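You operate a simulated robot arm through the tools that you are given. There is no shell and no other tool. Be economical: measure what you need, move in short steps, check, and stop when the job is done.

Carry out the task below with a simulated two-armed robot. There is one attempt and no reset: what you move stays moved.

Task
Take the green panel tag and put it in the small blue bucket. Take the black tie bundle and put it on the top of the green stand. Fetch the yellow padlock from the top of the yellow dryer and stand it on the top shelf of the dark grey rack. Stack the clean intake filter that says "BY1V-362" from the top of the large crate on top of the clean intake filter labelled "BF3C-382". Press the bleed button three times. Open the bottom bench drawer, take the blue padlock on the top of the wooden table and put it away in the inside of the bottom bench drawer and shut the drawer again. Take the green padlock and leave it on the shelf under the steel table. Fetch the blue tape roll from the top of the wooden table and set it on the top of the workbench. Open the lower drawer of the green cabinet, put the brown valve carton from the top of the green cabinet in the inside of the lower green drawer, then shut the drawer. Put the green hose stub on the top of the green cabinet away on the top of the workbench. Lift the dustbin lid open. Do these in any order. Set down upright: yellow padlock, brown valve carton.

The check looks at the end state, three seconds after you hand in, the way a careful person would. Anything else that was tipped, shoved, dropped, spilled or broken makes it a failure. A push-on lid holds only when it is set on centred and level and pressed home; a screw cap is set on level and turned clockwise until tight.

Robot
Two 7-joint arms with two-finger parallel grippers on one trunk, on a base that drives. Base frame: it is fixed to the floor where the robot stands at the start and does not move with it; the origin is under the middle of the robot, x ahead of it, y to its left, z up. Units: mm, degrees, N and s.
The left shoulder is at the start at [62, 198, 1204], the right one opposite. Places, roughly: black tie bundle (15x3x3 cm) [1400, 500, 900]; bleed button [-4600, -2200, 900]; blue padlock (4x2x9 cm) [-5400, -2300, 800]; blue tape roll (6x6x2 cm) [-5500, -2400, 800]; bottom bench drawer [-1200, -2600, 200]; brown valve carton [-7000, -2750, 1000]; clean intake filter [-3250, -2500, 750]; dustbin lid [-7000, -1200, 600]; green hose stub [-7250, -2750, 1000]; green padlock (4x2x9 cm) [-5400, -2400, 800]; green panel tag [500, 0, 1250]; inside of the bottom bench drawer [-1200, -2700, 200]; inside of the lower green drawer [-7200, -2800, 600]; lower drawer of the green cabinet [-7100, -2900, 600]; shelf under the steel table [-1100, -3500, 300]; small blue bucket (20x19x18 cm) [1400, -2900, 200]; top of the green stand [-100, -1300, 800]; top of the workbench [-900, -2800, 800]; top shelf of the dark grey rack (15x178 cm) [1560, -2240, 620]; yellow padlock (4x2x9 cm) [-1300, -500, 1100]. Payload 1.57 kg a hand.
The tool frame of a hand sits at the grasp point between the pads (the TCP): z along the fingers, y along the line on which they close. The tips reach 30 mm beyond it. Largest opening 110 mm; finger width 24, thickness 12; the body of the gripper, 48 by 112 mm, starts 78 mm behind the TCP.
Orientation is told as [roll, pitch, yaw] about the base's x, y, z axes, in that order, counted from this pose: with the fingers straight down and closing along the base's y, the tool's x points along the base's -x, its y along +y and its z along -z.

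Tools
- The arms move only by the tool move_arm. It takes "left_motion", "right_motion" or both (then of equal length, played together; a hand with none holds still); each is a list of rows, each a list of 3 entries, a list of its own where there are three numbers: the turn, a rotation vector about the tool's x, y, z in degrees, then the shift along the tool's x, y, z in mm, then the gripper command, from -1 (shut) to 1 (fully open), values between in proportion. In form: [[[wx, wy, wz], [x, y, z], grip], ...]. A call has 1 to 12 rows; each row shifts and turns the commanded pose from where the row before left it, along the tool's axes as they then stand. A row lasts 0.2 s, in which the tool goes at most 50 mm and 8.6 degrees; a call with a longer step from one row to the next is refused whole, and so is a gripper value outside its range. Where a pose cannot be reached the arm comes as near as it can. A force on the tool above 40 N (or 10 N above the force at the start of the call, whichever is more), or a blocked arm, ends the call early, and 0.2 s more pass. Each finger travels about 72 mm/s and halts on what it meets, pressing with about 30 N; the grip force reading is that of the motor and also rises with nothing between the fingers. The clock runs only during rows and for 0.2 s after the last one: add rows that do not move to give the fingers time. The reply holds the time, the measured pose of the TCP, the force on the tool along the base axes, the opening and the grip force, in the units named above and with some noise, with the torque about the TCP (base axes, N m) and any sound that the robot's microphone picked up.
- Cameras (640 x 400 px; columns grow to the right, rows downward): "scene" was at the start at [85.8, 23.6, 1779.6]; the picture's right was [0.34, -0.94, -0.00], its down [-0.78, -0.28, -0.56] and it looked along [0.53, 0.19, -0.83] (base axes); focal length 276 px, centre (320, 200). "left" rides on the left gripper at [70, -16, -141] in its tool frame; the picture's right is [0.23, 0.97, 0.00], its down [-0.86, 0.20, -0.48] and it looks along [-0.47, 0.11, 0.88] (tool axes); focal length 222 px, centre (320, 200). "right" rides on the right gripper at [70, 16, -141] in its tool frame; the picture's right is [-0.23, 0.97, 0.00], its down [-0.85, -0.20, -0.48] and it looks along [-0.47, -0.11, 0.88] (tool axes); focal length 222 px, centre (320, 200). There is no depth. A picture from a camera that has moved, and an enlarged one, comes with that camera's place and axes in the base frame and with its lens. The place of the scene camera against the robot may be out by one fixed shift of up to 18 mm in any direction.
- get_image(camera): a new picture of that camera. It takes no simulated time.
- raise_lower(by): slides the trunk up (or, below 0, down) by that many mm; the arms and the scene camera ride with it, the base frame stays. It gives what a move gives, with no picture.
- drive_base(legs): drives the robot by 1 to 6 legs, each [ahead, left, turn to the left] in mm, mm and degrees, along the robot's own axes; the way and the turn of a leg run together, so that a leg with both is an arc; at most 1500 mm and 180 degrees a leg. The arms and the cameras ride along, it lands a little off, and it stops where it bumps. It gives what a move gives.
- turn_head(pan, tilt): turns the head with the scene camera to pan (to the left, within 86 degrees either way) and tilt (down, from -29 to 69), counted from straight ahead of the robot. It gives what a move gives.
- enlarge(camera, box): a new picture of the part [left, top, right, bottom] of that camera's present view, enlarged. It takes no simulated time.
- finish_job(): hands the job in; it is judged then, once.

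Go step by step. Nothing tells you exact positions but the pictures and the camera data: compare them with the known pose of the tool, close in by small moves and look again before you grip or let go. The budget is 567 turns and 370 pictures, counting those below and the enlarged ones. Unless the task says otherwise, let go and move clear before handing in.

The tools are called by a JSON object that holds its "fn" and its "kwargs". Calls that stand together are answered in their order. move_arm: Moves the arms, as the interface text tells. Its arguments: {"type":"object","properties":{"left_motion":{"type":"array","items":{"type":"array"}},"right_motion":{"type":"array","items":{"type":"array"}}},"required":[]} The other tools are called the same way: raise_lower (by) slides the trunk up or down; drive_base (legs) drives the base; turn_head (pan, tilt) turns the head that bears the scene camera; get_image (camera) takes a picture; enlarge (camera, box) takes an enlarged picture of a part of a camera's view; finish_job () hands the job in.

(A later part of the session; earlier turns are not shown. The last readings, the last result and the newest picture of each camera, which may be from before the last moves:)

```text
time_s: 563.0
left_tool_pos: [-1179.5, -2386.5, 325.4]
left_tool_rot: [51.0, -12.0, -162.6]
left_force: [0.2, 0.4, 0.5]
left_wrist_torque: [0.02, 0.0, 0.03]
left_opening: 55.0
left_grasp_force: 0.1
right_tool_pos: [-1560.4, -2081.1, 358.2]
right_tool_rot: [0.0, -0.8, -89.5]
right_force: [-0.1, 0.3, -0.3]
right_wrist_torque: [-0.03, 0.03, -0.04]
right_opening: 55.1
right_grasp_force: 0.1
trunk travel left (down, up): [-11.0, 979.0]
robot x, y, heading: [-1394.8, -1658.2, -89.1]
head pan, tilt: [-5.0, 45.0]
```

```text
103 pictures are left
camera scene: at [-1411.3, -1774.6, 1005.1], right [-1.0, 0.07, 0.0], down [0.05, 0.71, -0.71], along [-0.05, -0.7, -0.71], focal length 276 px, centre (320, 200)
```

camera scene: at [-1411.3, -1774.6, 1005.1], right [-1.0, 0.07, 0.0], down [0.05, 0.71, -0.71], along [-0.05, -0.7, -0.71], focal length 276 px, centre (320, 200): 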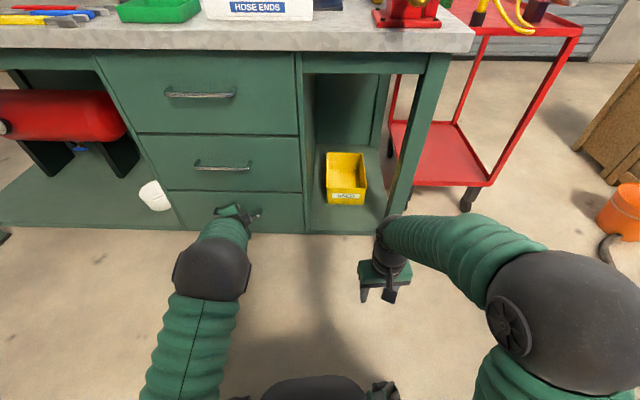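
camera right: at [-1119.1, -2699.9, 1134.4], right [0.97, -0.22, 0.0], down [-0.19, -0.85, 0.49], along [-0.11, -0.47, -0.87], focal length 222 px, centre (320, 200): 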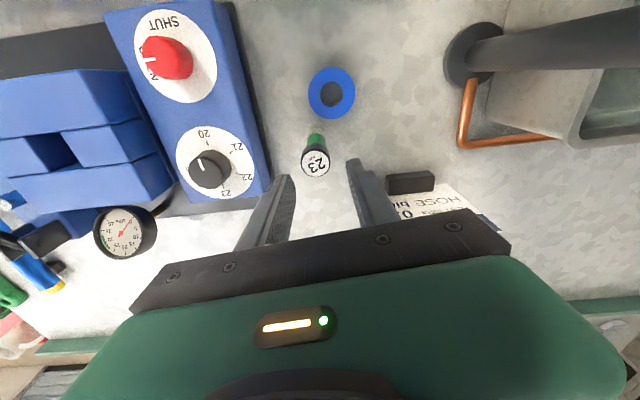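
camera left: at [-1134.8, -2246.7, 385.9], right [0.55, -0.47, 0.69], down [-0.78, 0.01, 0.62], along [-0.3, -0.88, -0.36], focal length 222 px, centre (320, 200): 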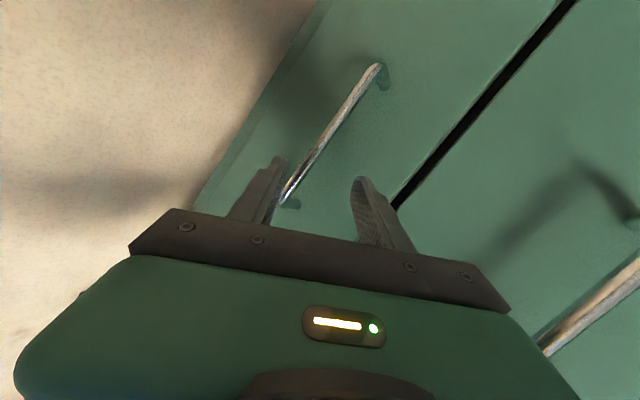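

The bar will pass between the fingers. Advance ~60 mm, then close.

{"fn": "move_arm", "kwargs": {"left_motion": [[[0, 0, 0], [2, 0, 25], 0], [[0, 0, 0], [2, 0, 22], 0], [[0, 0, 0], [2, 0, 15], 0]]}}

{"fn": "get_image", "kwargs": {"camera": "left"}}

```text
time_s: 563.9
left_tool_pos: [-1165.6, -2426.6, 295.3]
left_tool_rot: [51.3, -11.9, -162.5]
left_force: [-4.3, 36.8, 18.0]
left_wrist_torque: [-1.25, -0.16, 0.03]
left_opening: 48.5
left_grasp_force: 0.2
right_tool_pos: [-1561.1, -2078.4, 361.4]
right_tool_rot: [0.2, -1.1, -89.4]
right_force: [-0.5, 0.8, -0.1]
right_wrist_torque: [0.0, -0.03, -0.01]
right_opening: 55.0
right_grasp_force: 0.2
trunk travel left (down, up): [-11.0, 979.0]
robot x, y, heading: [-1395.4, -1659.3, -88.8]
head pan, tilt: [-5.0, 45.0]
stopped in row 3 (left hand): the force on the tool passed its limit at 58 N (the readings are from after the stop); the commanded pose is now the measured one
```

```text
102 pictures are left
camera left: at [-1122.9, -2287.4, 355.2], right [0.54, -0.47, 0.7], down [-0.78, 0.01, 0.62], along [-0.3, -0.88, -0.36], focal length 222 px, centre (320, 200)
```

left: 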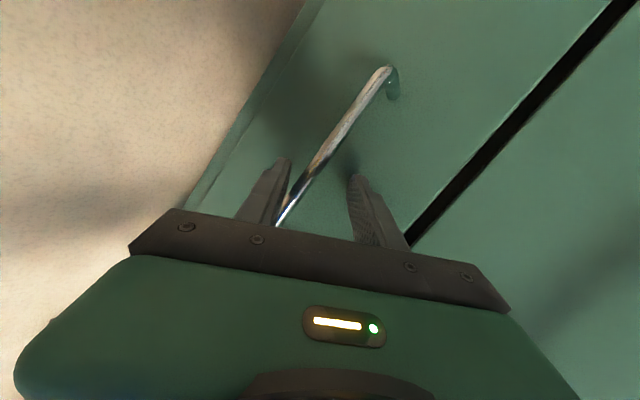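

Fingertip touches the face with the bar between the fingers. Back off 5 mm and close.

{"fn": "move_arm", "kwargs": {"left_motion": [[[0, 0, 0], [0, 0, -6], 0], [[0, 0, 0], [0, 0, 0], -0.6], [[0, 0, 0], [0, 0, 0], -1], [[0, 0, 0], [0, 0, 0], -1], [[0, 0, 0], [0, 0, 0], -1]]}}

{"fn": "drive_base", "kwargs": {"legs": [[-60, 0, 0]]}}

{"fn": "get_image", "kwargs": {"camera": "scene"}}

{"fn": "get_image", "kwargs": {"camera": "left"}}

```text
time_s: 565.0
left_tool_pos: [-1166.9, -2423.2, 287.9]
left_tool_rot: [50.4, -11.7, -162.3]
left_force: [-10.9, 27.3, -25.1]
left_wrist_torque: [0.6, -0.64, -0.79]
left_opening: 23.3
left_grasp_force: 35.4
right_tool_pos: [-1560.7, -2080.8, 358.2]
right_tool_rot: [0.1, -0.7, -89.5]
right_force: [-0.5, -0.1, 0.4]
right_wrist_torque: [0.0, 0.01, 0.01]
right_opening: 55.3
right_grasp_force: 0.2
trunk travel left (down, up): [-11.0, 979.0]
robot x, y, heading: [-1392.5, -1655.0, -88.8]
head pan, tilt: [-5.0, 45.0]
```

```text
time_s: 566.0
left_tool_pos: [-1161.6, -2363.2, 289.2]
left_tool_rot: [50.4, -11.6, -161.8]
left_force: [22.2, -3.9, -32.1]
left_wrist_torque: [0.26, -1.34, -0.33]
left_opening: 23.5
left_grasp_force: 35.7
right_tool_pos: [-1560.1, -2021.0, 356.4]
right_tool_rot: [0.0, -0.6, -89.5]
right_force: [1.0, -0.4, 0.1]
right_wrist_torque: [0.01, 0.02, 0.0]
right_opening: 55.1
right_grasp_force: 0.0
trunk travel left (down, up): [-11.0, 979.0]
robot x, y, heading: [-1393.4, -1600.0, -89.0]
head pan, tilt: [-5.0, 45.0]
```

```text
101 pictures are left
camera scene: at [-1408.7, -1720.5, 1004.2], right [-1.0, 0.07, 0.0], down [0.05, 0.71, -0.7], along [-0.05, -0.7, -0.71], focal length 276 px, centre (320, 200)
```

scene: 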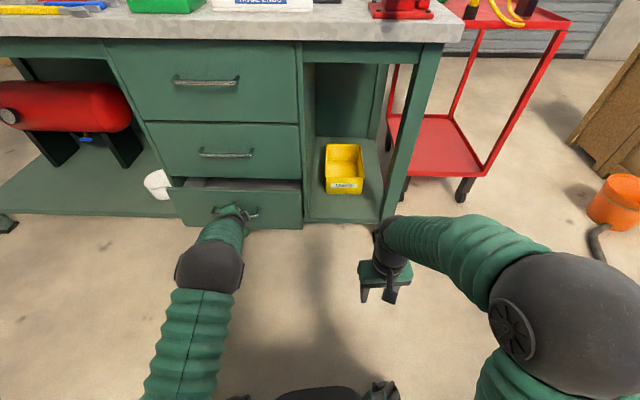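

```text
100 pictures are left
camera left: at [-1119.2, -2223.8, 350.4], right [0.55, -0.47, 0.69], down [-0.78, 0.0, 0.62], along [-0.29, -0.88, -0.37], focal length 222 px, centre (320, 200)
```

left: 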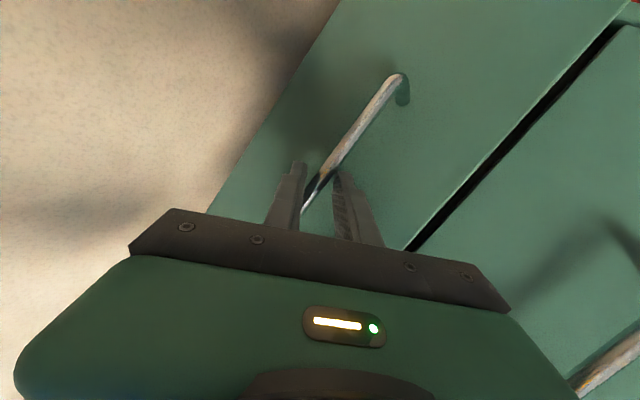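

The drawer follows. Pull 190 mm further.

{"fn": "drive_base", "kwargs": {"legs": [[-190, 0, 0]]}}

{"fn": "get_image", "kwargs": {"camera": "scene"}}

```text
time_s: 567.6
left_tool_pos: [-1167.8, -2173.2, 295.9]
left_tool_rot: [50.9, -11.8, -162.1]
left_force: [0.1, 0.3, -0.4]
left_wrist_torque: [-0.04, 0.01, 0.03]
left_opening: 0.0
left_grasp_force: 21.1
right_tool_pos: [-1565.9, -1832.0, 361.1]
right_tool_rot: [0.1, -1.2, -89.6]
right_force: [0.8, 0.3, -0.5]
right_wrist_torque: [0.0, 0.0, 0.01]
right_opening: 55.0
right_grasp_force: 0.1
trunk travel left (down, up): [-11.0, 979.0]
robot x, y, heading: [-1394.6, -1411.0, -89.1]
head pan, tilt: [-5.0, 45.0]
```

```text
99 pictures are left
camera scene: at [-1414.7, -1526.1, 1005.3], right [-1.0, 0.07, 0.0], down [0.05, 0.71, -0.71], along [-0.05, -0.7, -0.71], focal length 276 px, centre (320, 200)
```

scene: 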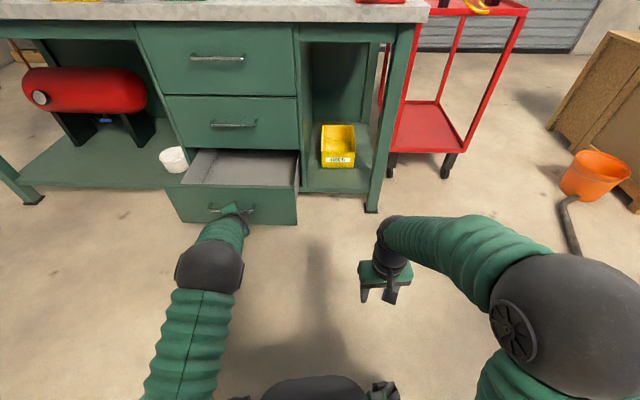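

Drawer is ~225 mm open (the grip slipped off at the end). Back off, restore the left hand's pose, and go fetch the two padlocks.

{"fn": "drive_base", "kwargs": {"legs": [[-100, 0, 0]]}}

{"fn": "move_arm", "kwargs": {"left_motion": [[[0, 0, -8.2], [0, 0, -10], -0.5], [[0, 0, -8.2], [0, 0, -10], 0], [[0, 0, -8.2], [0, 0, 0], 0], [[0, 0, -8.2], [0, 0, 0], 0], [[0, 0, -8.2], [0, 0, 0], 0], [[0, 0, -8.2], [0, 0, 0], 0], [[0, 0, -8.2], [0, 0, 0], 0], [[0, 0, -8.2], [0, 0, 0], 0], [[0, 0, -8.2], [0, 0, 0], 0], [[0, 0, -8.2], [0, 0, 0], 0]]}}

{"fn": "move_arm", "kwargs": {"left_motion": [[[0, 8, 0], [0, 0, -10], 0], [[0, 8, 0], [0, 0, -10], 0], [[0, 8, 0], [0, 0, -10], 0], [[0, 8, 0], [0, 0, -10], 0], [[0, 8, 0], [0, 0, 0], 0], [[0, 8, 0], [0, 0, 0], 0]]}}

```text
time_s: 568.7
left_tool_pos: [-1169.1, -2075.1, 297.4]
left_tool_rot: [51.2, -11.8, -162.2]
left_force: [-0.5, 0.6, 0.1]
left_wrist_torque: [0.03, 0.01, 0.0]
left_opening: 0.0
left_grasp_force: 21.1
right_tool_pos: [-1568.0, -1731.4, 361.2]
right_tool_rot: [0.1, -1.2, -89.5]
right_force: [-0.7, 1.3, 0.7]
right_wrist_torque: [0.01, 0.01, 0.03]
right_opening: 55.1
right_grasp_force: 0.0
trunk travel left (down, up): [-11.0, 979.0]
robot x, y, heading: [-1396.6, -1312.2, -89.0]
head pan, tilt: [-5.0, 45.0]
```

```text
time_s: 570.9
left_tool_pos: [-1172.7, -2057.7, 311.2]
left_tool_rot: [-9.0, -51.6, -69.9]
left_force: [-0.3, 0.2, 0.1]
left_wrist_torque: [-0.01, 0.02, 0.02]
left_opening: 54.9
left_grasp_force: 0.1
right_tool_pos: [-1567.8, -1730.7, 362.1]
right_tool_rot: [0.1, -1.3, -89.5]
right_force: [-0.4, -0.1, -0.9]
right_wrist_torque: [0.01, 0.0, -0.02]
right_opening: 54.9
right_grasp_force: 0.1
trunk travel left (down, up): [-11.0, 979.0]
robot x, y, heading: [-1393.7, -1307.7, -89.0]
head pan, tilt: [-5.0, 45.0]
```

```text
time_s: 572.3
left_tool_pos: [-1175.5, -2024.2, 339.4]
left_tool_rot: [-5.6, -7.8, -76.4]
left_force: [-0.2, 0.9, 0.4]
left_wrist_torque: [0.0, 0.01, 0.02]
left_opening: 54.8
left_grasp_force: 0.1
left hand out of reach, approached as far as the arm can: row 6
right_tool_pos: [-1566.7, -1731.3, 362.6]
right_tool_rot: [0.0, -1.3, -89.5]
right_force: [0.9, 0.2, -0.8]
right_wrist_torque: [0.01, 0.0, 0.02]
right_opening: 54.9
right_grasp_force: 0.1
trunk travel left (down, up): [-11.0, 979.0]
robot x, y, heading: [-1396.6, -1311.2, -89.1]
head pan, tilt: [-5.0, 45.0]
```

{"fn": "raise_lower", "kwargs": {"by": 400}}

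{"fn": "move_arm", "kwargs": {"left_motion": [[[0, 7.5, 0], [40, 0, 0], 0], [[0, 0, 6], [45, 0, 0], 0], [[0, 0, 6], [45, 0, 0], 0], [[0, 0, 0], [45, 5, 0], 0], [[0, 0, 0], [45, 5, 0], 0], [[0, 0, 0], [40, 5, 0], 0]]}}

{"fn": "raise_lower", "kwargs": {"by": 340}}

```text
time_s: 576.1
left_tool_pos: [-1174.5, -2025.6, 740.3]
left_tool_rot: [-5.6, -8.0, -76.5]
left_force: [0.3, 0.5, 0.3]
left_wrist_torque: [0.04, 0.0, -0.04]
left_opening: 55.2
left_grasp_force: 0.1
right_tool_pos: [-1566.8, -1731.9, 761.8]
right_tool_rot: [0.0, -1.2, -89.5]
right_force: [-0.2, 0.2, -0.4]
right_wrist_torque: [0.0, -0.01, 0.03]
right_opening: 54.8
right_grasp_force: 0.1
trunk travel left (down, up): [-411.0, 579.0]
robot x, y, heading: [-1394.6, -1311.1, -89.4]
head pan, tilt: [-5.0, 45.0]
```

```text
time_s: 577.5
left_tool_pos: [-1186.6, -1767.3, 727.7]
left_tool_rot: [-5.3, -1.7, -89.2]
left_force: [-0.6, 1.1, -0.8]
left_wrist_torque: [0.0, 0.03, -0.01]
left_opening: 55.1
left_grasp_force: 0.0
right_tool_pos: [-1566.9, -1729.5, 762.1]
right_tool_rot: [-0.1, -1.3, -89.5]
right_force: [-0.2, 0.1, 0.4]
right_wrist_torque: [-0.01, 0.02, -0.01]
right_opening: 54.9
right_grasp_force: 0.0
trunk travel left (down, up): [-411.0, 579.0]
robot x, y, heading: [-1395.7, -1310.5, -88.9]
head pan, tilt: [-5.0, 45.0]
```

```text
time_s: 580.9
left_tool_pos: [-1188.2, -1768.7, 1066.7]
left_tool_rot: [-5.3, -1.7, -89.1]
left_force: [-0.3, 0.1, 0.2]
left_wrist_torque: [-0.01, 0.01, 0.02]
left_opening: 55.0
left_grasp_force: 0.0
right_tool_pos: [-1566.5, -1730.3, 1101.7]
right_tool_rot: [0.0, -1.2, -89.5]
right_force: [0.2, 0.3, 0.1]
right_wrist_torque: [0.01, -0.03, 0.03]
right_opening: 54.9
right_grasp_force: 0.0
trunk travel left (down, up): [-751.0, 239.0]
robot x, y, heading: [-1400.3, -1308.6, -89.1]
head pan, tilt: [-5.0, 45.0]
```

Now drive back west to the wooden table's south side (reverse of the earlier route).

{"fn": "drive_base", "kwargs": {"legs": [[415, 0, 0], [0, 0, -91], [1500, 0, 0], [1130, 0, 0], [0, 0, -90], [-1350, 0, 0]]}}

{"fn": "drive_base", "kwargs": {"legs": [[0, 1370, 0]]}}

{"fn": "turn_head", "kwargs": {"pan": 0, "tilt": 50}}

{"fn": "get_image", "kwargs": {"camera": "scene"}}

```text
time_s: 609.7
left_tool_pos: [-4210.8, -2653.8, 1067.5]
left_tool_rot: [-5.4, -1.5, 90.3]
left_force: [0.5, 1.1, -0.3]
left_wrist_torque: [0.0, -0.02, -0.03]
left_opening: 55.0
left_grasp_force: 0.0
right_tool_pos: [-3830.1, -2694.6, 1101.8]
right_tool_rot: [0.0, -1.3, 90.0]
right_force: [-0.4, 0.6, 1.0]
right_wrist_torque: [0.02, 0.01, -0.04]
right_opening: 55.1
right_grasp_force: 0.1
trunk travel left (down, up): [-751.0, 239.0]
robot x, y, heading: [-4001.0, -3116.5, 90.4]
head pan, tilt: [-5.0, 45.0]
```

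```text
time_s: 616.5
left_tool_pos: [-5569.9, -2682.1, 1067.0]
left_tool_rot: [-5.3, -1.7, 91.4]
left_force: [-0.3, -0.8, -0.5]
left_wrist_torque: [-0.04, -0.01, -0.01]
left_opening: 55.0
left_grasp_force: 0.0
right_tool_pos: [-5187.4, -2715.6, 1101.6]
right_tool_rot: [0.2, -1.2, 91.1]
right_force: [0.4, 0.7, -0.3]
right_wrist_torque: [-0.01, -0.02, 0.01]
right_opening: 54.9
right_grasp_force: 0.0
trunk travel left (down, up): [-751.0, 239.0]
robot x, y, heading: [-5355.2, -3135.3, 91.6]
head pan, tilt: [-5.0, 45.0]
```

```text
time_s: 617.1
left_tool_pos: [-5570.9, -2684.8, 1067.8]
left_tool_rot: [-5.2, -1.7, 91.4]
left_force: [1.1, 0.3, 0.2]
left_wrist_torque: [0.01, 0.04, -0.04]
left_opening: 54.8
left_grasp_force: 0.1
right_tool_pos: [-5190.7, -2716.6, 1103.0]
right_tool_rot: [0.0, -1.5, 91.1]
right_force: [0.0, 0.2, 0.0]
right_wrist_torque: [-0.01, -0.01, -0.01]
right_opening: 55.0
right_grasp_force: 0.0
trunk travel left (down, up): [-751.0, 239.0]
robot x, y, heading: [-5355.3, -3136.7, 91.5]
head pan, tilt: [0.0, 50.0]
```

```text
98 pictures are left
camera scene: at [-5372.1, -3026.6, 1738.2], right [1.0, 0.03, 0.0], down [0.02, -0.77, -0.64], along [-0.02, 0.64, -0.77], focal length 276 px, centre (320, 200)
```

scene: 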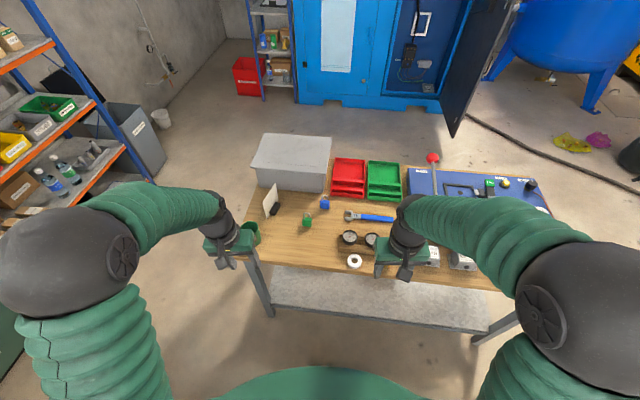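

{"fn": "enlarge", "kwargs": {"camera": "scene", "box": [240, 170, 400, 280]}}

```text
3.64 times, centred on (320, 225) of scene
camera zoom: at [-5372.1, -3026.6, 1738.2], right [1.0, 0.03, 0.0], down [0.02, -0.77, -0.64], along [-0.02, 0.64, -0.77], focal length 1005 px, centre (320, 109)
```

zoom: 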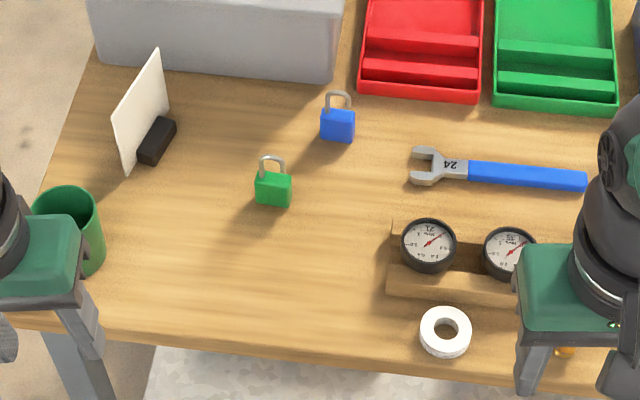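

Padlocks stand upright: green ≈[-5425,-2386], blue ≈[-5360,-2294]. Drive up to the table and bring the left hand over the green one.

{"fn": "drive_base", "kwargs": {"legs": [[0, 0, -1.5], [175, 40, 0]]}}

{"fn": "move_arm", "kwargs": {"left_motion": [[[-5.3, 1.7, 0], [-30, -30, 0], 0.2], [[0, 0, 0], [-30, -35, 0], 0.2], [[0, 0, 0], [-30, -35, 0], 0.2], [[0, 0, 0], [-20, -30, 0], 0.2], [[0, 0, 0], [0, 0, 30], 0.2]]}}

{"fn": "get_image", "kwargs": {"camera": "left"}}

```text
time_s: 619.0
left_tool_pos: [-5598.8, -2507.3, 1068.7]
left_tool_rot: [-5.1, -1.9, 90.1]
left_force: [0.2, 0.0, 0.0]
left_wrist_torque: [0.0, 0.0, 0.01]
left_opening: 54.8
left_grasp_force: 0.0
right_tool_pos: [-5219.3, -2549.8, 1102.9]
right_tool_rot: [0.2, -1.5, 89.7]
right_force: [0.2, 0.0, 0.4]
right_wrist_torque: [0.03, 0.02, 0.04]
right_opening: 54.7
right_grasp_force: 0.0
trunk travel left (down, up): [-751.0, 239.0]
robot x, y, heading: [-5394.2, -2963.5, 90.0]
head pan, tilt: [0.0, 50.0]
```

```text
time_s: 620.2
left_tool_pos: [-5470.4, -2395.2, 1039.9]
left_tool_rot: [0.0, -0.1, 90.0]
left_force: [0.6, -0.1, 0.2]
left_wrist_torque: [-0.03, 0.02, 0.01]
left_opening: 66.2
left_grasp_force: 0.0
right_tool_pos: [-5220.0, -2546.5, 1104.0]
right_tool_rot: [0.0, -1.4, 89.8]
right_force: [-0.3, 0.5, -0.3]
right_wrist_torque: [-0.01, -0.02, -0.03]
right_opening: 55.0
right_grasp_force: 0.1
trunk travel left (down, up): [-751.0, 239.0]
robot x, y, heading: [-5392.8, -2961.8, 90.1]
head pan, tilt: [0.0, 50.0]
```

```text
96 pictures are left
camera left: at [-5454.5, -2464.7, 1182.0], right [-0.97, -0.23, 0.0], down [-0.2, 0.85, 0.48], along [-0.11, 0.47, -0.88], focal length 222 px, centre (320, 200)
```

left: 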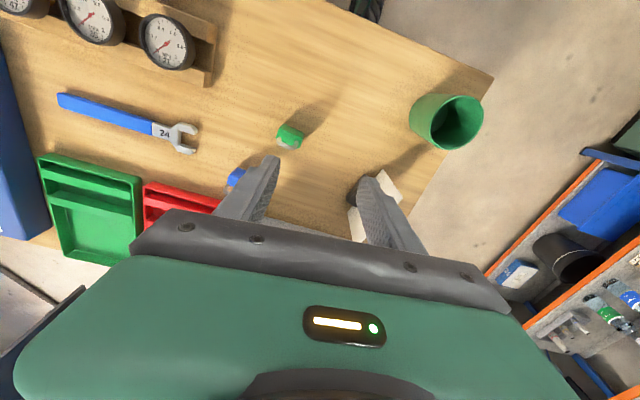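

{"fn": "move_arm", "kwargs": {"left_motion": [[[0, 0, 0], [-19, -43, 0], 0.2], [[0, 0, 0], [0, 0, 45], 0.2], [[0, 0, 0], [0, 0, 45], 0.2], [[0, 0, 0], [0, 0, 30], 0.2]]}}

{"fn": "get_image", "kwargs": {"camera": "left"}}

```text
time_s: 621.2
left_tool_pos: [-5431.1, -2374.0, 922.0]
left_tool_rot: [0.0, -0.1, 90.0]
left_force: [0.3, -0.6, -1.4]
left_wrist_torque: [0.0, -0.02, 0.02]
left_opening: 65.9
left_grasp_force: 0.0
right_tool_pos: [-5221.3, -2546.3, 1102.6]
right_tool_rot: [-0.1, -1.4, 89.7]
right_force: [0.4, 0.1, -0.7]
right_wrist_torque: [0.0, -0.02, 0.01]
right_opening: 55.0
right_grasp_force: 0.0
trunk travel left (down, up): [-751.0, 239.0]
robot x, y, heading: [-5393.7, -2958.6, 90.0]
head pan, tilt: [0.0, 50.0]
```

```text
95 pictures are left
camera left: at [-5414.4, -2444.4, 1062.7], right [-0.97, -0.23, 0.0], down [-0.2, 0.85, 0.48], along [-0.11, 0.47, -0.88], focal length 222 px, centre (320, 200)
```

left: 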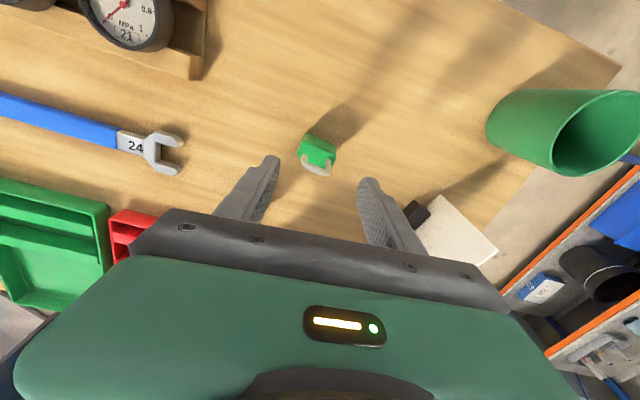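

{"fn": "move_arm", "kwargs": {"left_motion": [[[0, 0, 0], [4, -3, 35], 0.2], [[0, 0, 0], [0, 0, 35], 0.2], [[0, 0, 0], [0, 0, 20], 0.2], [[0, 0, 0], [0, 0, 0], -0.2], [[0, 0, 0], [0, 0, 0], -1], [[0, 0, 0], [0, 0, 0], -1], [[0, 0, 0], [0, 0, -20], -1], [[0, 0, 0], [0, 0, -40], -1], [[0, 0, 0], [0, 0, -45], -1]]}}

{"fn": "get_image", "kwargs": {"camera": "left"}}

```text
time_s: 623.2
left_tool_pos: [-5424.6, -2378.0, 940.2]
left_tool_rot: [0.1, 0.0, 89.9]
left_force: [0.4, 1.0, 0.0]
left_wrist_torque: [-0.02, -0.04, -0.02]
left_opening: 39.3
left_grasp_force: 29.8
right_tool_pos: [-5219.6, -2546.9, 1103.5]
right_tool_rot: [0.0, -1.4, 89.7]
right_force: [-0.7, 0.1, 0.0]
right_wrist_torque: [0.03, 0.0, 0.01]
right_opening: 55.0
right_grasp_force: 0.2
trunk travel left (down, up): [-751.0, 239.0]
robot x, y, heading: [-5396.1, -2960.8, 90.1]
head pan, tilt: [0.0, 50.0]
```

```text
94 pictures are left
camera left: at [-5407.5, -2448.0, 1080.5], right [-0.97, -0.23, 0.0], down [-0.2, 0.85, 0.48], along [-0.11, 0.47, -0.88], focal length 222 px, centre (320, 200)
```

left: 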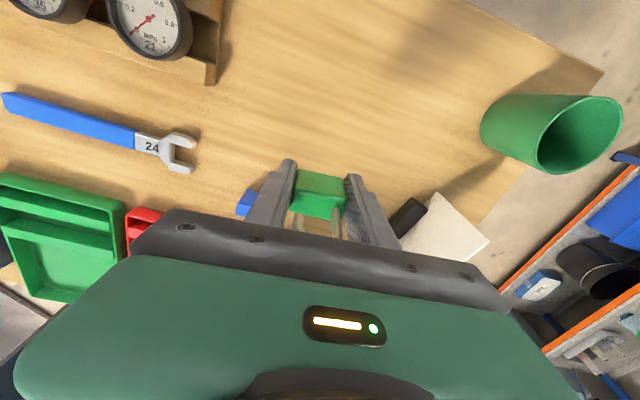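

Green held. Retract the left hand and bring the right hand over the blue padlock.

{"fn": "move_arm", "kwargs": {"left_motion": [[[0, 0, 0], [0, 0, -45], -1], [[0, 0, 0], [0, 0, -45], -1], [[0, 0, 0], [0, 0, -45], -1], [[0, 0, 0], [40, 20, 0], -1], [[0, 0, 0], [40, 25, 0], -1], [[0, 0, 0], [40, 25, 0], -1], [[0, 0, 0], [35, 30, 0], -1]]}}

{"fn": "move_arm", "kwargs": {"right_motion": [[[0, 0, 0], [-37, 18, 0], 0.2], [[0, 0, 0], [-37, 18, 0], 0.2], [[0, 0, 0], [-37, 18, 0], 0.2], [[0, 0, 0], [-37, 18, 0], 0.2], [[0, 0, 0], [-37, 18, 0], 0.2], [[0, 0, 0], [-37, 18, 0], 0.2], [[0, 0, 0], [-30, 16, 20], 0.2], [[0, 0, 0], [0, 0, 45], 0.2]]}}

{"fn": "get_image", "kwargs": {"camera": "right"}}

```text
time_s: 624.8
left_tool_pos: [-5527.6, -2534.7, 1072.6]
left_tool_rot: [-0.2, -0.2, 90.0]
left_force: [0.1, 0.7, -0.2]
left_wrist_torque: [-0.01, -0.03, 0.02]
left_opening: 39.3
left_grasp_force: 30.0
right_tool_pos: [-5221.4, -2547.3, 1103.8]
right_tool_rot: [0.1, -1.5, 89.7]
right_force: [-0.6, -0.7, 1.3]
right_wrist_torque: [0.01, -0.04, 0.0]
right_opening: 55.0
right_grasp_force: 0.0
trunk travel left (down, up): [-751.0, 239.0]
robot x, y, heading: [-5391.1, -2960.4, 89.9]
head pan, tilt: [0.0, 50.0]
```

```text
time_s: 626.6
left_tool_pos: [-5526.9, -2532.9, 1072.5]
left_tool_rot: [0.0, -0.1, 90.0]
left_force: [-0.2, -0.2, -0.4]
left_wrist_torque: [-0.01, -0.03, 0.0]
left_opening: 39.8
left_grasp_force: 30.2
right_tool_pos: [-5346.0, -2290.0, 1043.2]
right_tool_rot: [0.0, -1.3, 89.6]
right_force: [0.2, 0.3, -0.2]
right_wrist_torque: [-0.06, 0.02, -0.02]
right_opening: 66.0
right_grasp_force: 0.0
trunk travel left (down, up): [-751.0, 239.0]
robot x, y, heading: [-5393.9, -2962.6, 90.2]
head pan, tilt: [0.0, 50.0]
```

```text
93 pictures are left
camera right: at [-5364.9, -2363.8, 1182.9], right [-0.97, 0.23, 0.0], down [0.2, 0.84, 0.5], along [0.11, 0.49, -0.87], focal length 222 px, centre (320, 200)
```

right: 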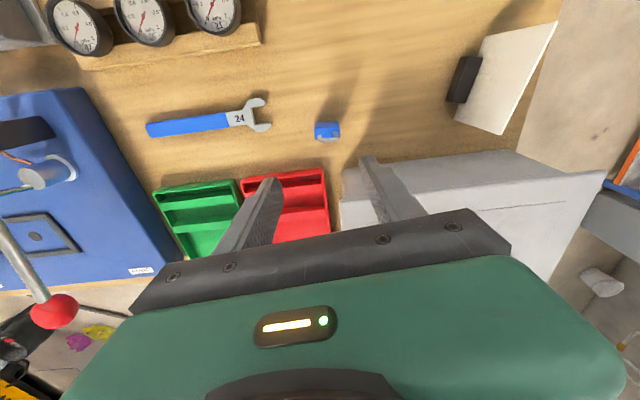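

{"fn": "move_arm", "kwargs": {"right_motion": [[[0, 0, 0], [-6, 13, 20], 0.2], [[0, 0, 0], [0, 0, 45], 0.2], [[0, 0, 0], [0, 0, 45], 0.2], [[0, 0, 0], [0, 0, 30], 0.2]]}}

{"fn": "get_image", "kwargs": {"camera": "right"}}

```text
time_s: 627.6
left_tool_pos: [-5525.7, -2533.0, 1072.7]
left_tool_rot: [0.0, 0.0, 90.0]
left_force: [0.4, 0.1, 0.0]
left_wrist_torque: [-0.03, 0.03, -0.01]
left_opening: 39.7
left_grasp_force: 29.5
right_tool_pos: [-5353.9, -2295.0, 905.4]
right_tool_rot: [0.1, -1.4, 89.7]
right_force: [-0.1, -0.1, -0.5]
right_wrist_torque: [0.02, -0.04, 0.0]
right_opening: 65.9
right_grasp_force: 0.0
right hand out of reach, approached as far as the arm can: row 1, 3
trunk travel left (down, up): [-751.0, 239.0]
robot x, y, heading: [-5393.1, -2960.8, 90.3]
head pan, tilt: [0.0, 50.0]
```

```text
92 pictures are left
camera right: at [-5371.2, -2369.0, 1044.9], right [-0.97, 0.23, 0.01], down [0.2, 0.84, 0.5], along [0.11, 0.49, -0.87], focal length 222 px, centre (320, 200)
```

right: 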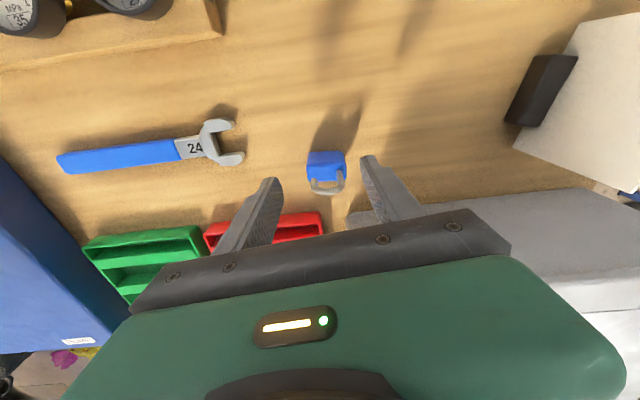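

{"fn": "move_arm", "kwargs": {"right_motion": [[[0, 0, 0], [-10, 5, 20], 0.2], [[0, 0, 0], [0, 0, 30], 0.2], [[0, 0, 0], [0, 0, 20], 0.2]]}}

{"fn": "get_image", "kwargs": {"camera": "right"}}

```text
time_s: 628.4
left_tool_pos: [-5526.6, -2534.4, 1071.6]
left_tool_rot: [0.0, 0.0, 90.0]
left_force: [-0.7, 0.2, -1.6]
left_wrist_torque: [-0.02, 0.0, 0.01]
left_opening: 39.3
left_grasp_force: 29.9
right_tool_pos: [-5348.3, -2312.4, 842.7]
right_tool_rot: [0.0, -1.2, 89.7]
right_force: [-0.1, -0.4, 0.6]
right_wrist_torque: [0.0, -0.03, -0.05]
right_opening: 66.1
right_grasp_force: 0.1
right hand out of reach, approached as far as the arm can: row 1, 2, 3
trunk travel left (down, up): [-751.0, 239.0]
robot x, y, heading: [-5394.6, -2960.4, 90.2]
head pan, tilt: [0.0, 50.0]
```

```text
91 pictures are left
camera right: at [-5367.4, -2387.0, 983.0], right [-0.97, 0.23, 0.0], down [0.2, 0.84, 0.5], along [0.11, 0.48, -0.87], focal length 222 px, centre (320, 200)
```

right: 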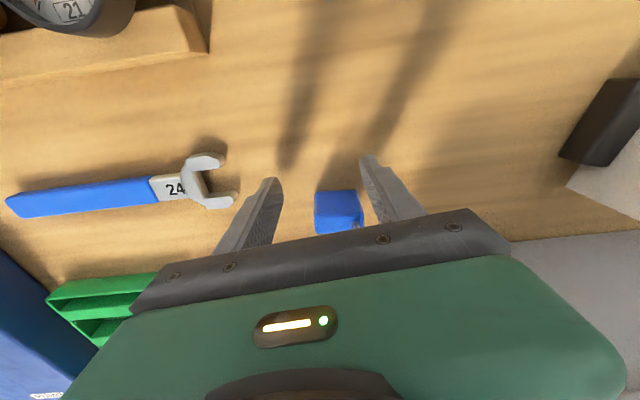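

Reach is short by ~27 mm; centre in x and creep the base forward.

{"fn": "move_arm", "kwargs": {"right_motion": [[[0, 0, 0], [10, 11, -5], 0.3]]}}

{"fn": "drive_base", "kwargs": {"legs": [[38, 0, 0]]}}

{"fn": "get_image", "kwargs": {"camera": "right"}}

```text
time_s: 628.8
left_tool_pos: [-5526.7, -2534.4, 1072.6]
left_tool_rot: [0.0, -0.1, 89.9]
left_force: [-0.2, -0.1, -0.2]
left_wrist_torque: [0.02, 0.03, 0.01]
left_opening: 39.4
left_grasp_force: 29.8
right_tool_pos: [-5361.6, -2317.1, 844.8]
right_tool_rot: [-0.2, -1.3, 89.7]
right_force: [-0.9, -0.3, 0.1]
right_wrist_torque: [0.01, -0.03, 0.02]
right_opening: 71.4
right_grasp_force: 0.1
right hand out of reach, approached as far as the arm can: row 1
trunk travel left (down, up): [-751.0, 239.0]
robot x, y, heading: [-5392.8, -2966.6, 90.0]
head pan, tilt: [0.0, 50.0]
```

```text
time_s: 629.7
left_tool_pos: [-5526.9, -2502.5, 1075.7]
left_tool_rot: [-0.1, -0.6, 89.9]
left_force: [0.9, 0.7, -0.2]
left_wrist_torque: [0.02, 0.03, 0.0]
left_opening: 39.6
left_grasp_force: 29.9
right_tool_pos: [-5361.0, -2284.5, 850.9]
right_tool_rot: [-0.1, -1.7, 89.7]
right_force: [-0.2, -0.6, 0.7]
right_wrist_torque: [0.06, -0.02, 0.03]
right_opening: 71.3
right_grasp_force: 0.1
trunk travel left (down, up): [-751.0, 239.0]
robot x, y, heading: [-5392.1, -2922.6, 90.3]
head pan, tilt: [0.0, 50.0]
```

```text
90 pictures are left
camera right: at [-5380.5, -2358.3, 989.7], right [-0.97, 0.23, 0.01], down [0.2, 0.84, 0.5], along [0.11, 0.49, -0.86], focal length 222 px, centre (320, 200)
```

right: 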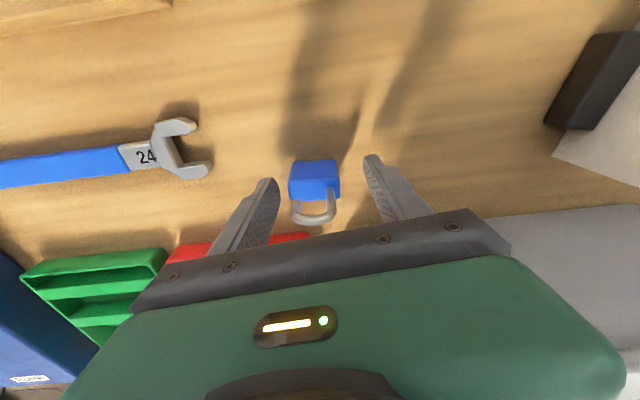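

{"fn": "move_arm", "kwargs": {"right_motion": [[[0, 0, 0], [8, 0, 10], 0.3], [[0, 0, 0], [0, 0, 10], 0.3], [[0, 0, 0], [0, 0, 0], -0.2], [[0, 0, 0], [0, 0, 0], -1], [[0, 0, 0], [0, 0, 0], -1]]}}

{"fn": "get_image", "kwargs": {"camera": "right"}}

```text
time_s: 630.8
left_tool_pos: [-5526.4, -2497.8, 1073.8]
left_tool_rot: [0.0, -0.3, 89.9]
left_force: [0.1, -0.5, -0.7]
left_wrist_torque: [0.01, 0.01, -0.01]
left_opening: 39.8
left_grasp_force: 29.2
right_tool_pos: [-5362.3, -2279.9, 831.0]
right_tool_rot: [0.0, -1.8, 89.5]
right_force: [2.6, -9.1, 25.5]
right_wrist_torque: [-0.65, -0.16, -0.05]
right_opening: 40.9
right_grasp_force: 27.0
right hand out of reach, approached as far as the arm can: row 1
trunk travel left (down, up): [-751.0, 239.0]
robot x, y, heading: [-5398.7, -2922.6, 90.0]
head pan, tilt: [0.0, 50.0]
stopped in row 5 (right hand): the force on the tool passed its limit at 98 N (the readings are from after the stop); the commanded pose is now the measured one
```

```text
89 pictures are left
camera right: at [-5381.1, -2355.4, 969.3], right [-0.97, 0.23, 0.01], down [0.21, 0.84, 0.51], along [0.11, 0.49, -0.86], focal length 222 px, centre (320, 200)
```

right: 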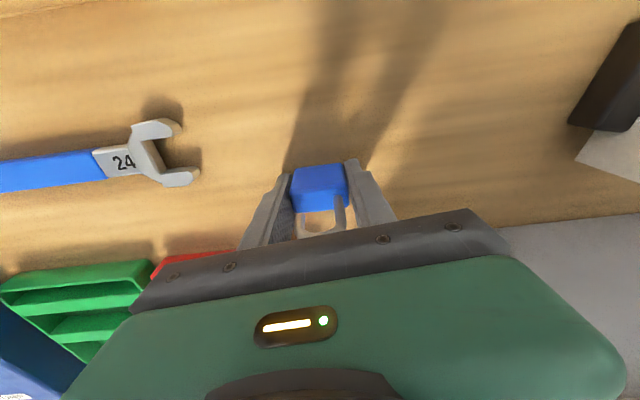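

{"fn": "move_arm", "kwargs": {"right_motion": [[[0, 0, 0], [0, 0, -4], -1], [[0, 0, 0], [0, 0, 0], -1], [[0, 0, 0], [0, 0, -30], -1], [[0, 0, 0], [0, 0, -45], -1], [[0, 0, 0], [0, 0, -45], -1], [[0, 0, 0], [0, 0, -45], -1], [[0, 0, 0], [10, 0, -45], -1]]}}

{"fn": "drive_base", "kwargs": {"legs": [[-180, 0, 0]]}}

{"fn": "move_arm", "kwargs": {"right_motion": [[[0, 0, 0], [40, -15, 0], -1], [[0, 0, 0], [40, -20, 0], -1], [[0, 0, 0], [40, -20, 0], -1], [[0, 0, 0], [40, -20, 0], -1], [[0, 0, 0], [30, -20, 0], -1]]}}

{"fn": "get_image", "kwargs": {"camera": "right"}}

```text
time_s: 632.4
left_tool_pos: [-5526.3, -2496.5, 1073.1]
left_tool_rot: [-0.2, -0.2, 89.9]
left_force: [0.1, 0.3, -0.9]
left_wrist_torque: [-0.01, 0.01, 0.0]
left_opening: 39.4
left_grasp_force: 30.3
right_tool_pos: [-5372.0, -2257.2, 1038.3]
right_tool_rot: [-0.1, -1.5, 89.7]
right_force: [-0.5, 0.2, -0.7]
right_wrist_torque: [0.02, 0.01, -0.01]
right_opening: 39.6
right_grasp_force: 29.5
right hand out of reach, approached as far as the arm can: row 3, 4, 5, 6, 7
trunk travel left (down, up): [-751.0, 239.0]
robot x, y, heading: [-5393.3, -2919.1, 90.1]
head pan, tilt: [0.0, 50.0]
```

```text
time_s: 633.9
left_tool_pos: [-5525.8, -2674.9, 1072.2]
left_tool_rot: [0.0, 0.0, 89.8]
left_force: [0.6, 0.1, -1.3]
left_wrist_torque: [-0.05, 0.04, 0.01]
left_opening: 39.5
left_grasp_force: 29.8
right_tool_pos: [-5372.6, -2435.8, 1034.5]
right_tool_rot: [0.0, -1.2, 89.5]
right_force: [-0.5, 0.2, -0.5]
right_wrist_torque: [-0.02, 0.01, -0.02]
right_opening: 39.3
right_grasp_force: 30.3
trunk travel left (down, up): [-751.0, 239.0]
robot x, y, heading: [-5397.2, -3105.2, 89.5]
head pan, tilt: [0.0, 50.0]
```

```text
time_s: 635.1
left_tool_pos: [-5525.6, -2681.4, 1074.5]
left_tool_rot: [0.0, -0.3, 90.0]
left_force: [0.0, 0.5, -1.9]
left_wrist_torque: [-0.03, -0.03, -0.01]
left_opening: 39.4
left_grasp_force: 29.8
right_tool_pos: [-5361.3, -2435.4, 1038.4]
right_tool_rot: [-0.1, -1.2, 89.7]
right_force: [0.0, 0.5, -1.1]
right_wrist_torque: [-0.01, 0.02, 0.0]
right_opening: 39.2
right_grasp_force: 30.3
right hand out of reach, approached as far as the arm can: row 1, 2, 3, 4, 5
trunk travel left (down, up): [-751.0, 239.0]
robot x, y, heading: [-5393.2, -3104.1, 89.9]
head pan, tilt: [0.0, 50.0]
```

```text
88 pictures are left
camera right: at [-5380.1, -2509.4, 1177.6], right [-0.97, 0.23, 0.0], down [0.2, 0.84, 0.5], along [0.11, 0.48, -0.87], focal length 222 px, centre (320, 200)
```

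right: 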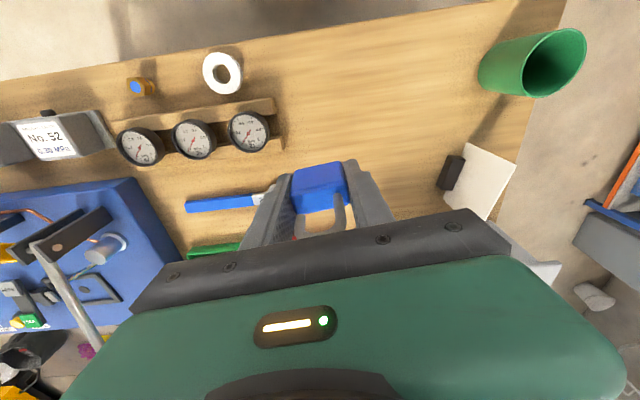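

The right arm is stuck extended again; last time levelling the pitch freed it. Try that.

{"fn": "move_arm", "kwargs": {"right_motion": [[[0, 2.5, 0], [0, 0, 0], -1], [[0, 0, 0], [0, 0, -30], -1], [[0, 0, 0], [30, -10, -20], -1], [[0, 0, 0], [40, -20, 0], -1], [[0, 0, 0], [40, -20, 0], -1], [[0, 0, 0], [40, -20, 0], -1]]}}

```text
time_s: 636.5
left_tool_pos: [-5525.0, -2681.2, 1073.5]
left_tool_rot: [0.0, -0.3, 90.0]
left_force: [1.1, 0.2, -1.5]
left_wrist_torque: [0.02, 0.0, -0.01]
left_opening: 39.4
left_grasp_force: 29.7
right_tool_pos: [-5323.1, -2445.3, 1109.4]
right_tool_rot: [-0.1, 1.1, 89.7]
right_force: [-0.5, 0.1, -1.6]
right_wrist_torque: [-0.04, 0.0, 0.0]
right_opening: 39.4
right_grasp_force: 30.5
right hand out of reach, approached as far as the arm can: row 1, 3, 4, 5, 6
trunk travel left (down, up): [-751.0, 239.0]
robot x, y, heading: [-5395.5, -3106.0, 90.1]
head pan, tilt: [0.0, 50.0]
```

{"fn": "move_arm", "kwargs": {"right_motion": [[[0, 0, 0], [0, -25, 40], -1], [[0, 0, 0], [0, -25, 40], -1], [[0, 0, 0], [20, 0, 40], -1], [[0, 0, 0], [40, 0, 20], -1], [[0, 0, 0], [40, 0, -20], -1], [[0, 0, 0], [40, 0, -30], -1]]}}

```text
time_s: 637.9
left_tool_pos: [-5526.1, -2681.1, 1074.9]
left_tool_rot: [0.0, -0.4, 89.8]
left_force: [-0.7, -0.5, -1.7]
left_wrist_torque: [-0.01, 0.02, -0.01]
left_opening: 39.6
left_grasp_force: 29.8
right_tool_pos: [-5300.6, -2434.0, 1018.7]
right_tool_rot: [-0.1, 1.2, 89.7]
right_force: [0.4, -0.9, -0.5]
right_wrist_torque: [0.04, -0.01, -0.02]
right_opening: 39.6
right_grasp_force: 29.8
right hand out of reach, approached as far as the arm can: row 1, 2, 3, 4, 5, 6
trunk travel left (down, up): [-751.0, 239.0]
robot x, y, heading: [-5394.2, -3104.9, 89.9]
head pan, tilt: [0.0, 50.0]
```

The accumulated command may now be too close to the body. Bring the command back outward to a reachable distance and see.

{"fn": "move_arm", "kwargs": {"right_motion": [[[0, 0, 0], [-45, 0, 0], -1], [[0, 0, 0], [-45, 0, 0], -1], [[0, 0, 0], [-45, 0, 0], -1], [[0, 0, 0], [-45, 0, 0], -1], [[0, 0, 0], [-45, 0, 0], -1], [[0, 0, 0], [-45, 0, 0], -1]]}}

{"fn": "get_image", "kwargs": {"camera": "scene"}}

```text
time_s: 639.3
left_tool_pos: [-5525.3, -2680.8, 1074.3]
left_tool_rot: [0.0, -0.3, 89.9]
left_force: [-0.2, -0.4, -0.4]
left_wrist_torque: [0.0, 0.01, 0.0]
left_opening: 39.3
left_grasp_force: 30.2
right_tool_pos: [-5285.5, -2427.5, 1018.5]
right_tool_rot: [0.0, 0.9, 89.6]
right_force: [-0.4, -0.7, -0.1]
right_wrist_torque: [0.0, 0.01, 0.05]
right_opening: 39.6
right_grasp_force: 29.6
right hand out of reach, approached as far as the arm can: row 1, 2, 3, 4, 5, 6
trunk travel left (down, up): [-751.0, 239.0]
robot x, y, heading: [-5398.5, -3101.9, 90.0]
head pan, tilt: [0.0, 50.0]
```

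```text
87 pictures are left
camera scene: at [-5409.0, -2993.4, 1738.1], right [1.0, 0.0, 0.0], down [0.0, -0.77, -0.64], along [0.0, 0.64, -0.77], focal length 276 px, centre (320, 200)
```

scene: 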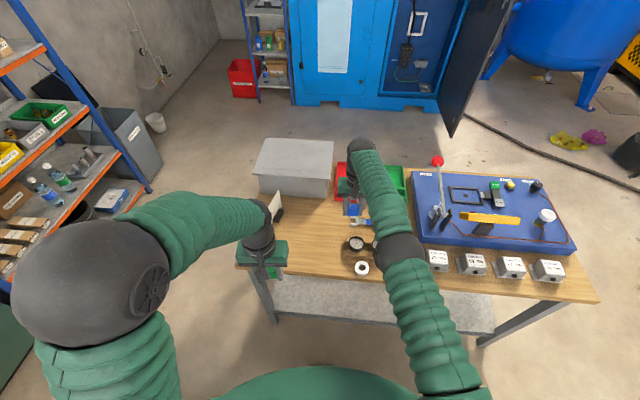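

The command should be reachable now; give the solver idle rows to converge.

{"fn": "move_arm", "kwargs": {"right_motion": [[[0, 0, 0], [0, 0, 0], -1], [[0, 0, 0], [0, 0, 0], -1], [[0, 0, 0], [0, 0, 0], -1], [[0, 0, 0], [0, 0, 0], -1], [[0, 0, 0], [0, 0, 0], -1], [[0, 0, 0], [0, 0, 0], -1], [[0, 0, 0], [0, 0, 0], -1], [[0, 0, 0], [0, 0, 0], -1], [[0, 0, 0], [0, 0, 0], -1], [[0, 0, 0], [0, 0, 0], -1], [[0, 0, 0], [0, 0, 0], -1], [[0, 0, 0], [0, 0, 0], -1]]}}

```text
time_s: 641.9
left_tool_pos: [-5525.4, -2681.1, 1075.5]
left_tool_rot: [-0.1, -0.3, 89.8]
left_force: [0.5, -0.6, 0.2]
left_wrist_torque: [-0.01, -0.01, -0.02]
left_opening: 39.5
left_grasp_force: 29.7
right_tool_pos: [-5287.3, -2426.7, 1018.9]
right_tool_rot: [0.0, 1.0, 89.6]
right_force: [-0.2, 0.5, -1.8]
right_wrist_torque: [0.04, -0.03, 0.01]
right_opening: 39.5
right_grasp_force: 30.0
trunk travel left (down, up): [-751.0, 239.0]
robot x, y, heading: [-5396.6, -3102.8, 90.2]
head pan, tilt: [0.0, 50.0]
```

{"fn": "move_arm", "kwargs": {"right_motion": [[[0, -8, 0], [0, 0, 0], -1], [[0, -8, 0], [0, 0, 0], -1], [[0, -8, 0], [0, 0, 0], -1], [[0, 0, 0], [20, 0, 0], -1], [[0, 0, 0], [20, 0, 0], -1]]}}

```text
time_s: 643.1
left_tool_pos: [-5525.5, -2682.7, 1073.5]
left_tool_rot: [0.0, -0.3, 89.8]
left_force: [-1.2, -0.5, -0.7]
left_wrist_torque: [-0.01, 0.0, 0.01]
left_opening: 39.4
left_grasp_force: 29.8
right_tool_pos: [-5287.1, -2462.5, 1003.5]
right_tool_rot: [-0.1, -23.3, 89.6]
right_force: [0.3, 0.8, -1.4]
right_wrist_torque: [-0.03, -0.01, -0.03]
right_opening: 39.6
right_grasp_force: 29.5
right hand out of reach, approached as far as the arm can: row 1
trunk travel left (down, up): [-751.0, 239.0]
robot x, y, heading: [-5393.5, -3105.0, 89.9]
head pan, tilt: [0.0, 50.0]
```

That freed it. Pull in further, then level the hand again.

{"fn": "move_arm", "kwargs": {"right_motion": [[[0, 0, 0], [38, -10, -14], -1], [[0, 0, 0], [38, -10, -14], -1], [[0, 0, 0], [38, -10, -14], -1], [[0, 0, 0], [38, -10, -14], -1], [[0, 8, 0], [20, 0, 0], -1], [[0, 8, 0], [20, 0, 0], -1], [[0, 7.3, 0], [20, 0, 0], -1]]}}

```text
time_s: 644.7
left_tool_pos: [-5526.1, -2681.0, 1074.8]
left_tool_rot: [0.0, -0.3, 89.9]
left_force: [-0.8, 0.8, -0.8]
left_wrist_torque: [-0.01, 0.0, -0.01]
left_opening: 39.7
left_grasp_force: 29.7
right_tool_pos: [-5248.3, -2681.9, 977.8]
right_tool_rot: [0.1, 0.3, 89.6]
right_force: [0.1, -0.1, -1.9]
right_wrist_torque: [0.01, 0.02, 0.02]
right_opening: 39.5
right_grasp_force: 29.8
trunk travel left (down, up): [-751.0, 239.0]
robot x, y, heading: [-5394.8, -3103.6, 90.0]
head pan, tilt: [0.0, 50.0]
```

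Folded. Drive back to the workbench with both padlocks.

{"fn": "drive_base", "kwargs": {"legs": [[0, -1370, 0], [1380, 0, 0], [0, 0, -90], [1500, 0, 0], [1480, 0, 0], [0, 0, -90]]}}

{"fn": "raise_lower", "kwargs": {"by": -400}}

{"fn": "turn_head", "kwargs": {"pan": -5, "tilt": 50}}

{"fn": "get_image", "kwargs": {"camera": "scene"}}

```text
time_s: 679.5
left_tool_pos: [-986.0, -2155.1, 1073.6]
left_tool_rot: [0.0, -0.2, -92.2]
left_force: [-0.6, 0.5, -1.2]
left_wrist_torque: [-0.01, 0.02, 0.0]
left_opening: 39.7
left_grasp_force: 29.7
right_tool_pos: [-1261.8, -2144.8, 977.5]
right_tool_rot: [-0.1, 0.2, -92.4]
right_force: [0.7, 0.5, -1.4]
right_wrist_torque: [0.01, 0.02, 0.01]
right_opening: 39.3
right_grasp_force: 29.8
trunk travel left (down, up): [-751.0, 239.0]
robot x, y, heading: [-1099.4, -1729.0, -92.3]
head pan, tilt: [0.0, 50.0]
```

```text
time_s: 683.3
left_tool_pos: [-985.2, -2153.8, 674.5]
left_tool_rot: [0.1, -0.3, -92.2]
left_force: [0.6, -0.5, -0.7]
left_wrist_torque: [-0.01, 0.03, 0.02]
left_opening: 39.5
left_grasp_force: 30.3
right_tool_pos: [-1261.1, -2143.3, 578.5]
right_tool_rot: [-0.1, 0.2, -92.6]
right_force: [0.7, -0.6, -0.9]
right_wrist_torque: [0.01, 0.01, 0.0]
right_opening: 39.6
right_grasp_force: 29.7
trunk travel left (down, up): [-351.0, 639.0]
robot x, y, heading: [-1098.5, -1726.6, -91.7]
head pan, tilt: [0.0, 50.0]
```

```text
time_s: 684.0
left_tool_pos: [-984.9, -2153.8, 674.6]
left_tool_rot: [0.0, -0.3, -92.2]
left_force: [-0.3, 0.0, -0.3]
left_wrist_torque: [-0.02, 0.04, 0.01]
left_opening: 39.6
left_grasp_force: 30.3
right_tool_pos: [-1260.7, -2143.0, 578.2]
right_tool_rot: [0.0, 0.2, -92.5]
right_force: [-0.4, 0.1, -0.5]
right_wrist_torque: [0.02, -0.02, -0.01]
right_opening: 39.5
right_grasp_force: 30.3
trunk travel left (down, up): [-351.0, 639.0]
robot x, y, heading: [-1100.4, -1730.4, -92.1]
head pan, tilt: [-5.0, 50.0]
```

```text
86 pictures are left
camera scene: at [-1124.1, -1838.4, 1338.2], right [-0.99, 0.12, 0.0], down [0.09, 0.76, -0.64], along [-0.08, -0.64, -0.77], focal length 276 px, centre (320, 200)
```

scene: 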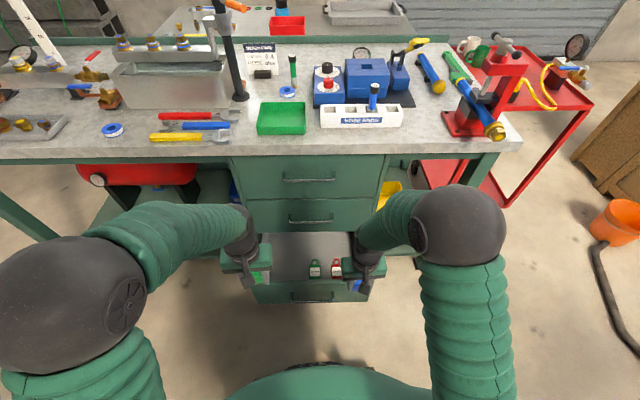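

The drawer is open with small tags on its right side; free space is on the left. Position so the right hand can lower the blue padlock at about [-1090,-2335].

{"fn": "drive_base", "kwargs": {"legs": [[0, 0, 2], [120, 110, 0]]}}

{"fn": "move_arm", "kwargs": {"right_motion": [[[0, 0, 0], [-30, 25, 0], -1], [[0, 0, 0], [-30, 20, 0], -1]]}}

{"fn": "get_image", "kwargs": {"camera": "right"}}

```text
time_s: 685.8
left_tool_pos: [-861.2, -2270.6, 675.6]
left_tool_rot: [0.1, -0.2, -90.1]
left_force: [0.1, 0.2, -1.2]
left_wrist_torque: [-0.01, 0.02, -0.01]
left_opening: 39.7
left_grasp_force: 30.2
right_tool_pos: [-1136.4, -2270.6, 578.0]
right_tool_rot: [0.1, 0.3, -90.5]
right_force: [0.3, 0.2, -0.6]
right_wrist_torque: [0.03, -0.02, 0.0]
right_opening: 39.6
right_grasp_force: 29.9
trunk travel left (down, up): [-351.0, 639.0]
robot x, y, heading: [-989.4, -1849.0, -90.1]
head pan, tilt: [-5.0, 50.0]
```

```text
time_s: 686.4
left_tool_pos: [-860.6, -2269.8, 675.0]
left_tool_rot: [0.0, -0.4, -90.2]
left_force: [-0.8, 0.1, -1.4]
left_wrist_torque: [0.02, 0.04, 0.0]
left_opening: 39.3
left_grasp_force: 30.1
right_tool_pos: [-1092.1, -2329.1, 576.3]
right_tool_rot: [-0.1, 0.2, -90.5]
right_force: [0.3, 0.4, -1.2]
right_wrist_torque: [0.0, 0.03, -0.03]
right_opening: 39.7
right_grasp_force: 30.2
trunk travel left (down, up): [-351.0, 639.0]
robot x, y, heading: [-988.0, -1850.8, -90.1]
head pan, tilt: [-5.0, 50.0]
```

```text
85 pictures are left
camera right: at [-1077.1, -2261.3, 718.4], right [0.97, -0.24, 0.0], down [-0.21, -0.85, 0.48], along [-0.11, -0.46, -0.88], focal length 222 px, centre (320, 200)
```

right: 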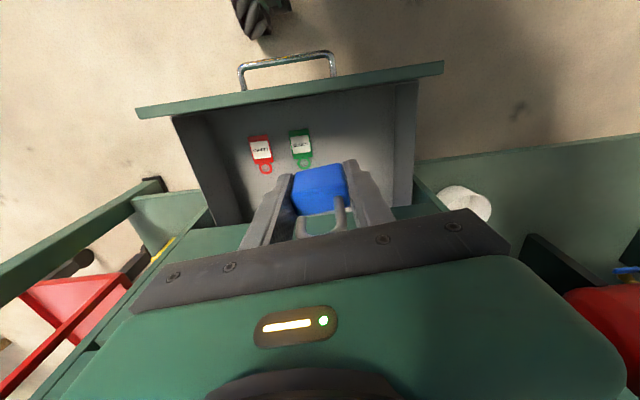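

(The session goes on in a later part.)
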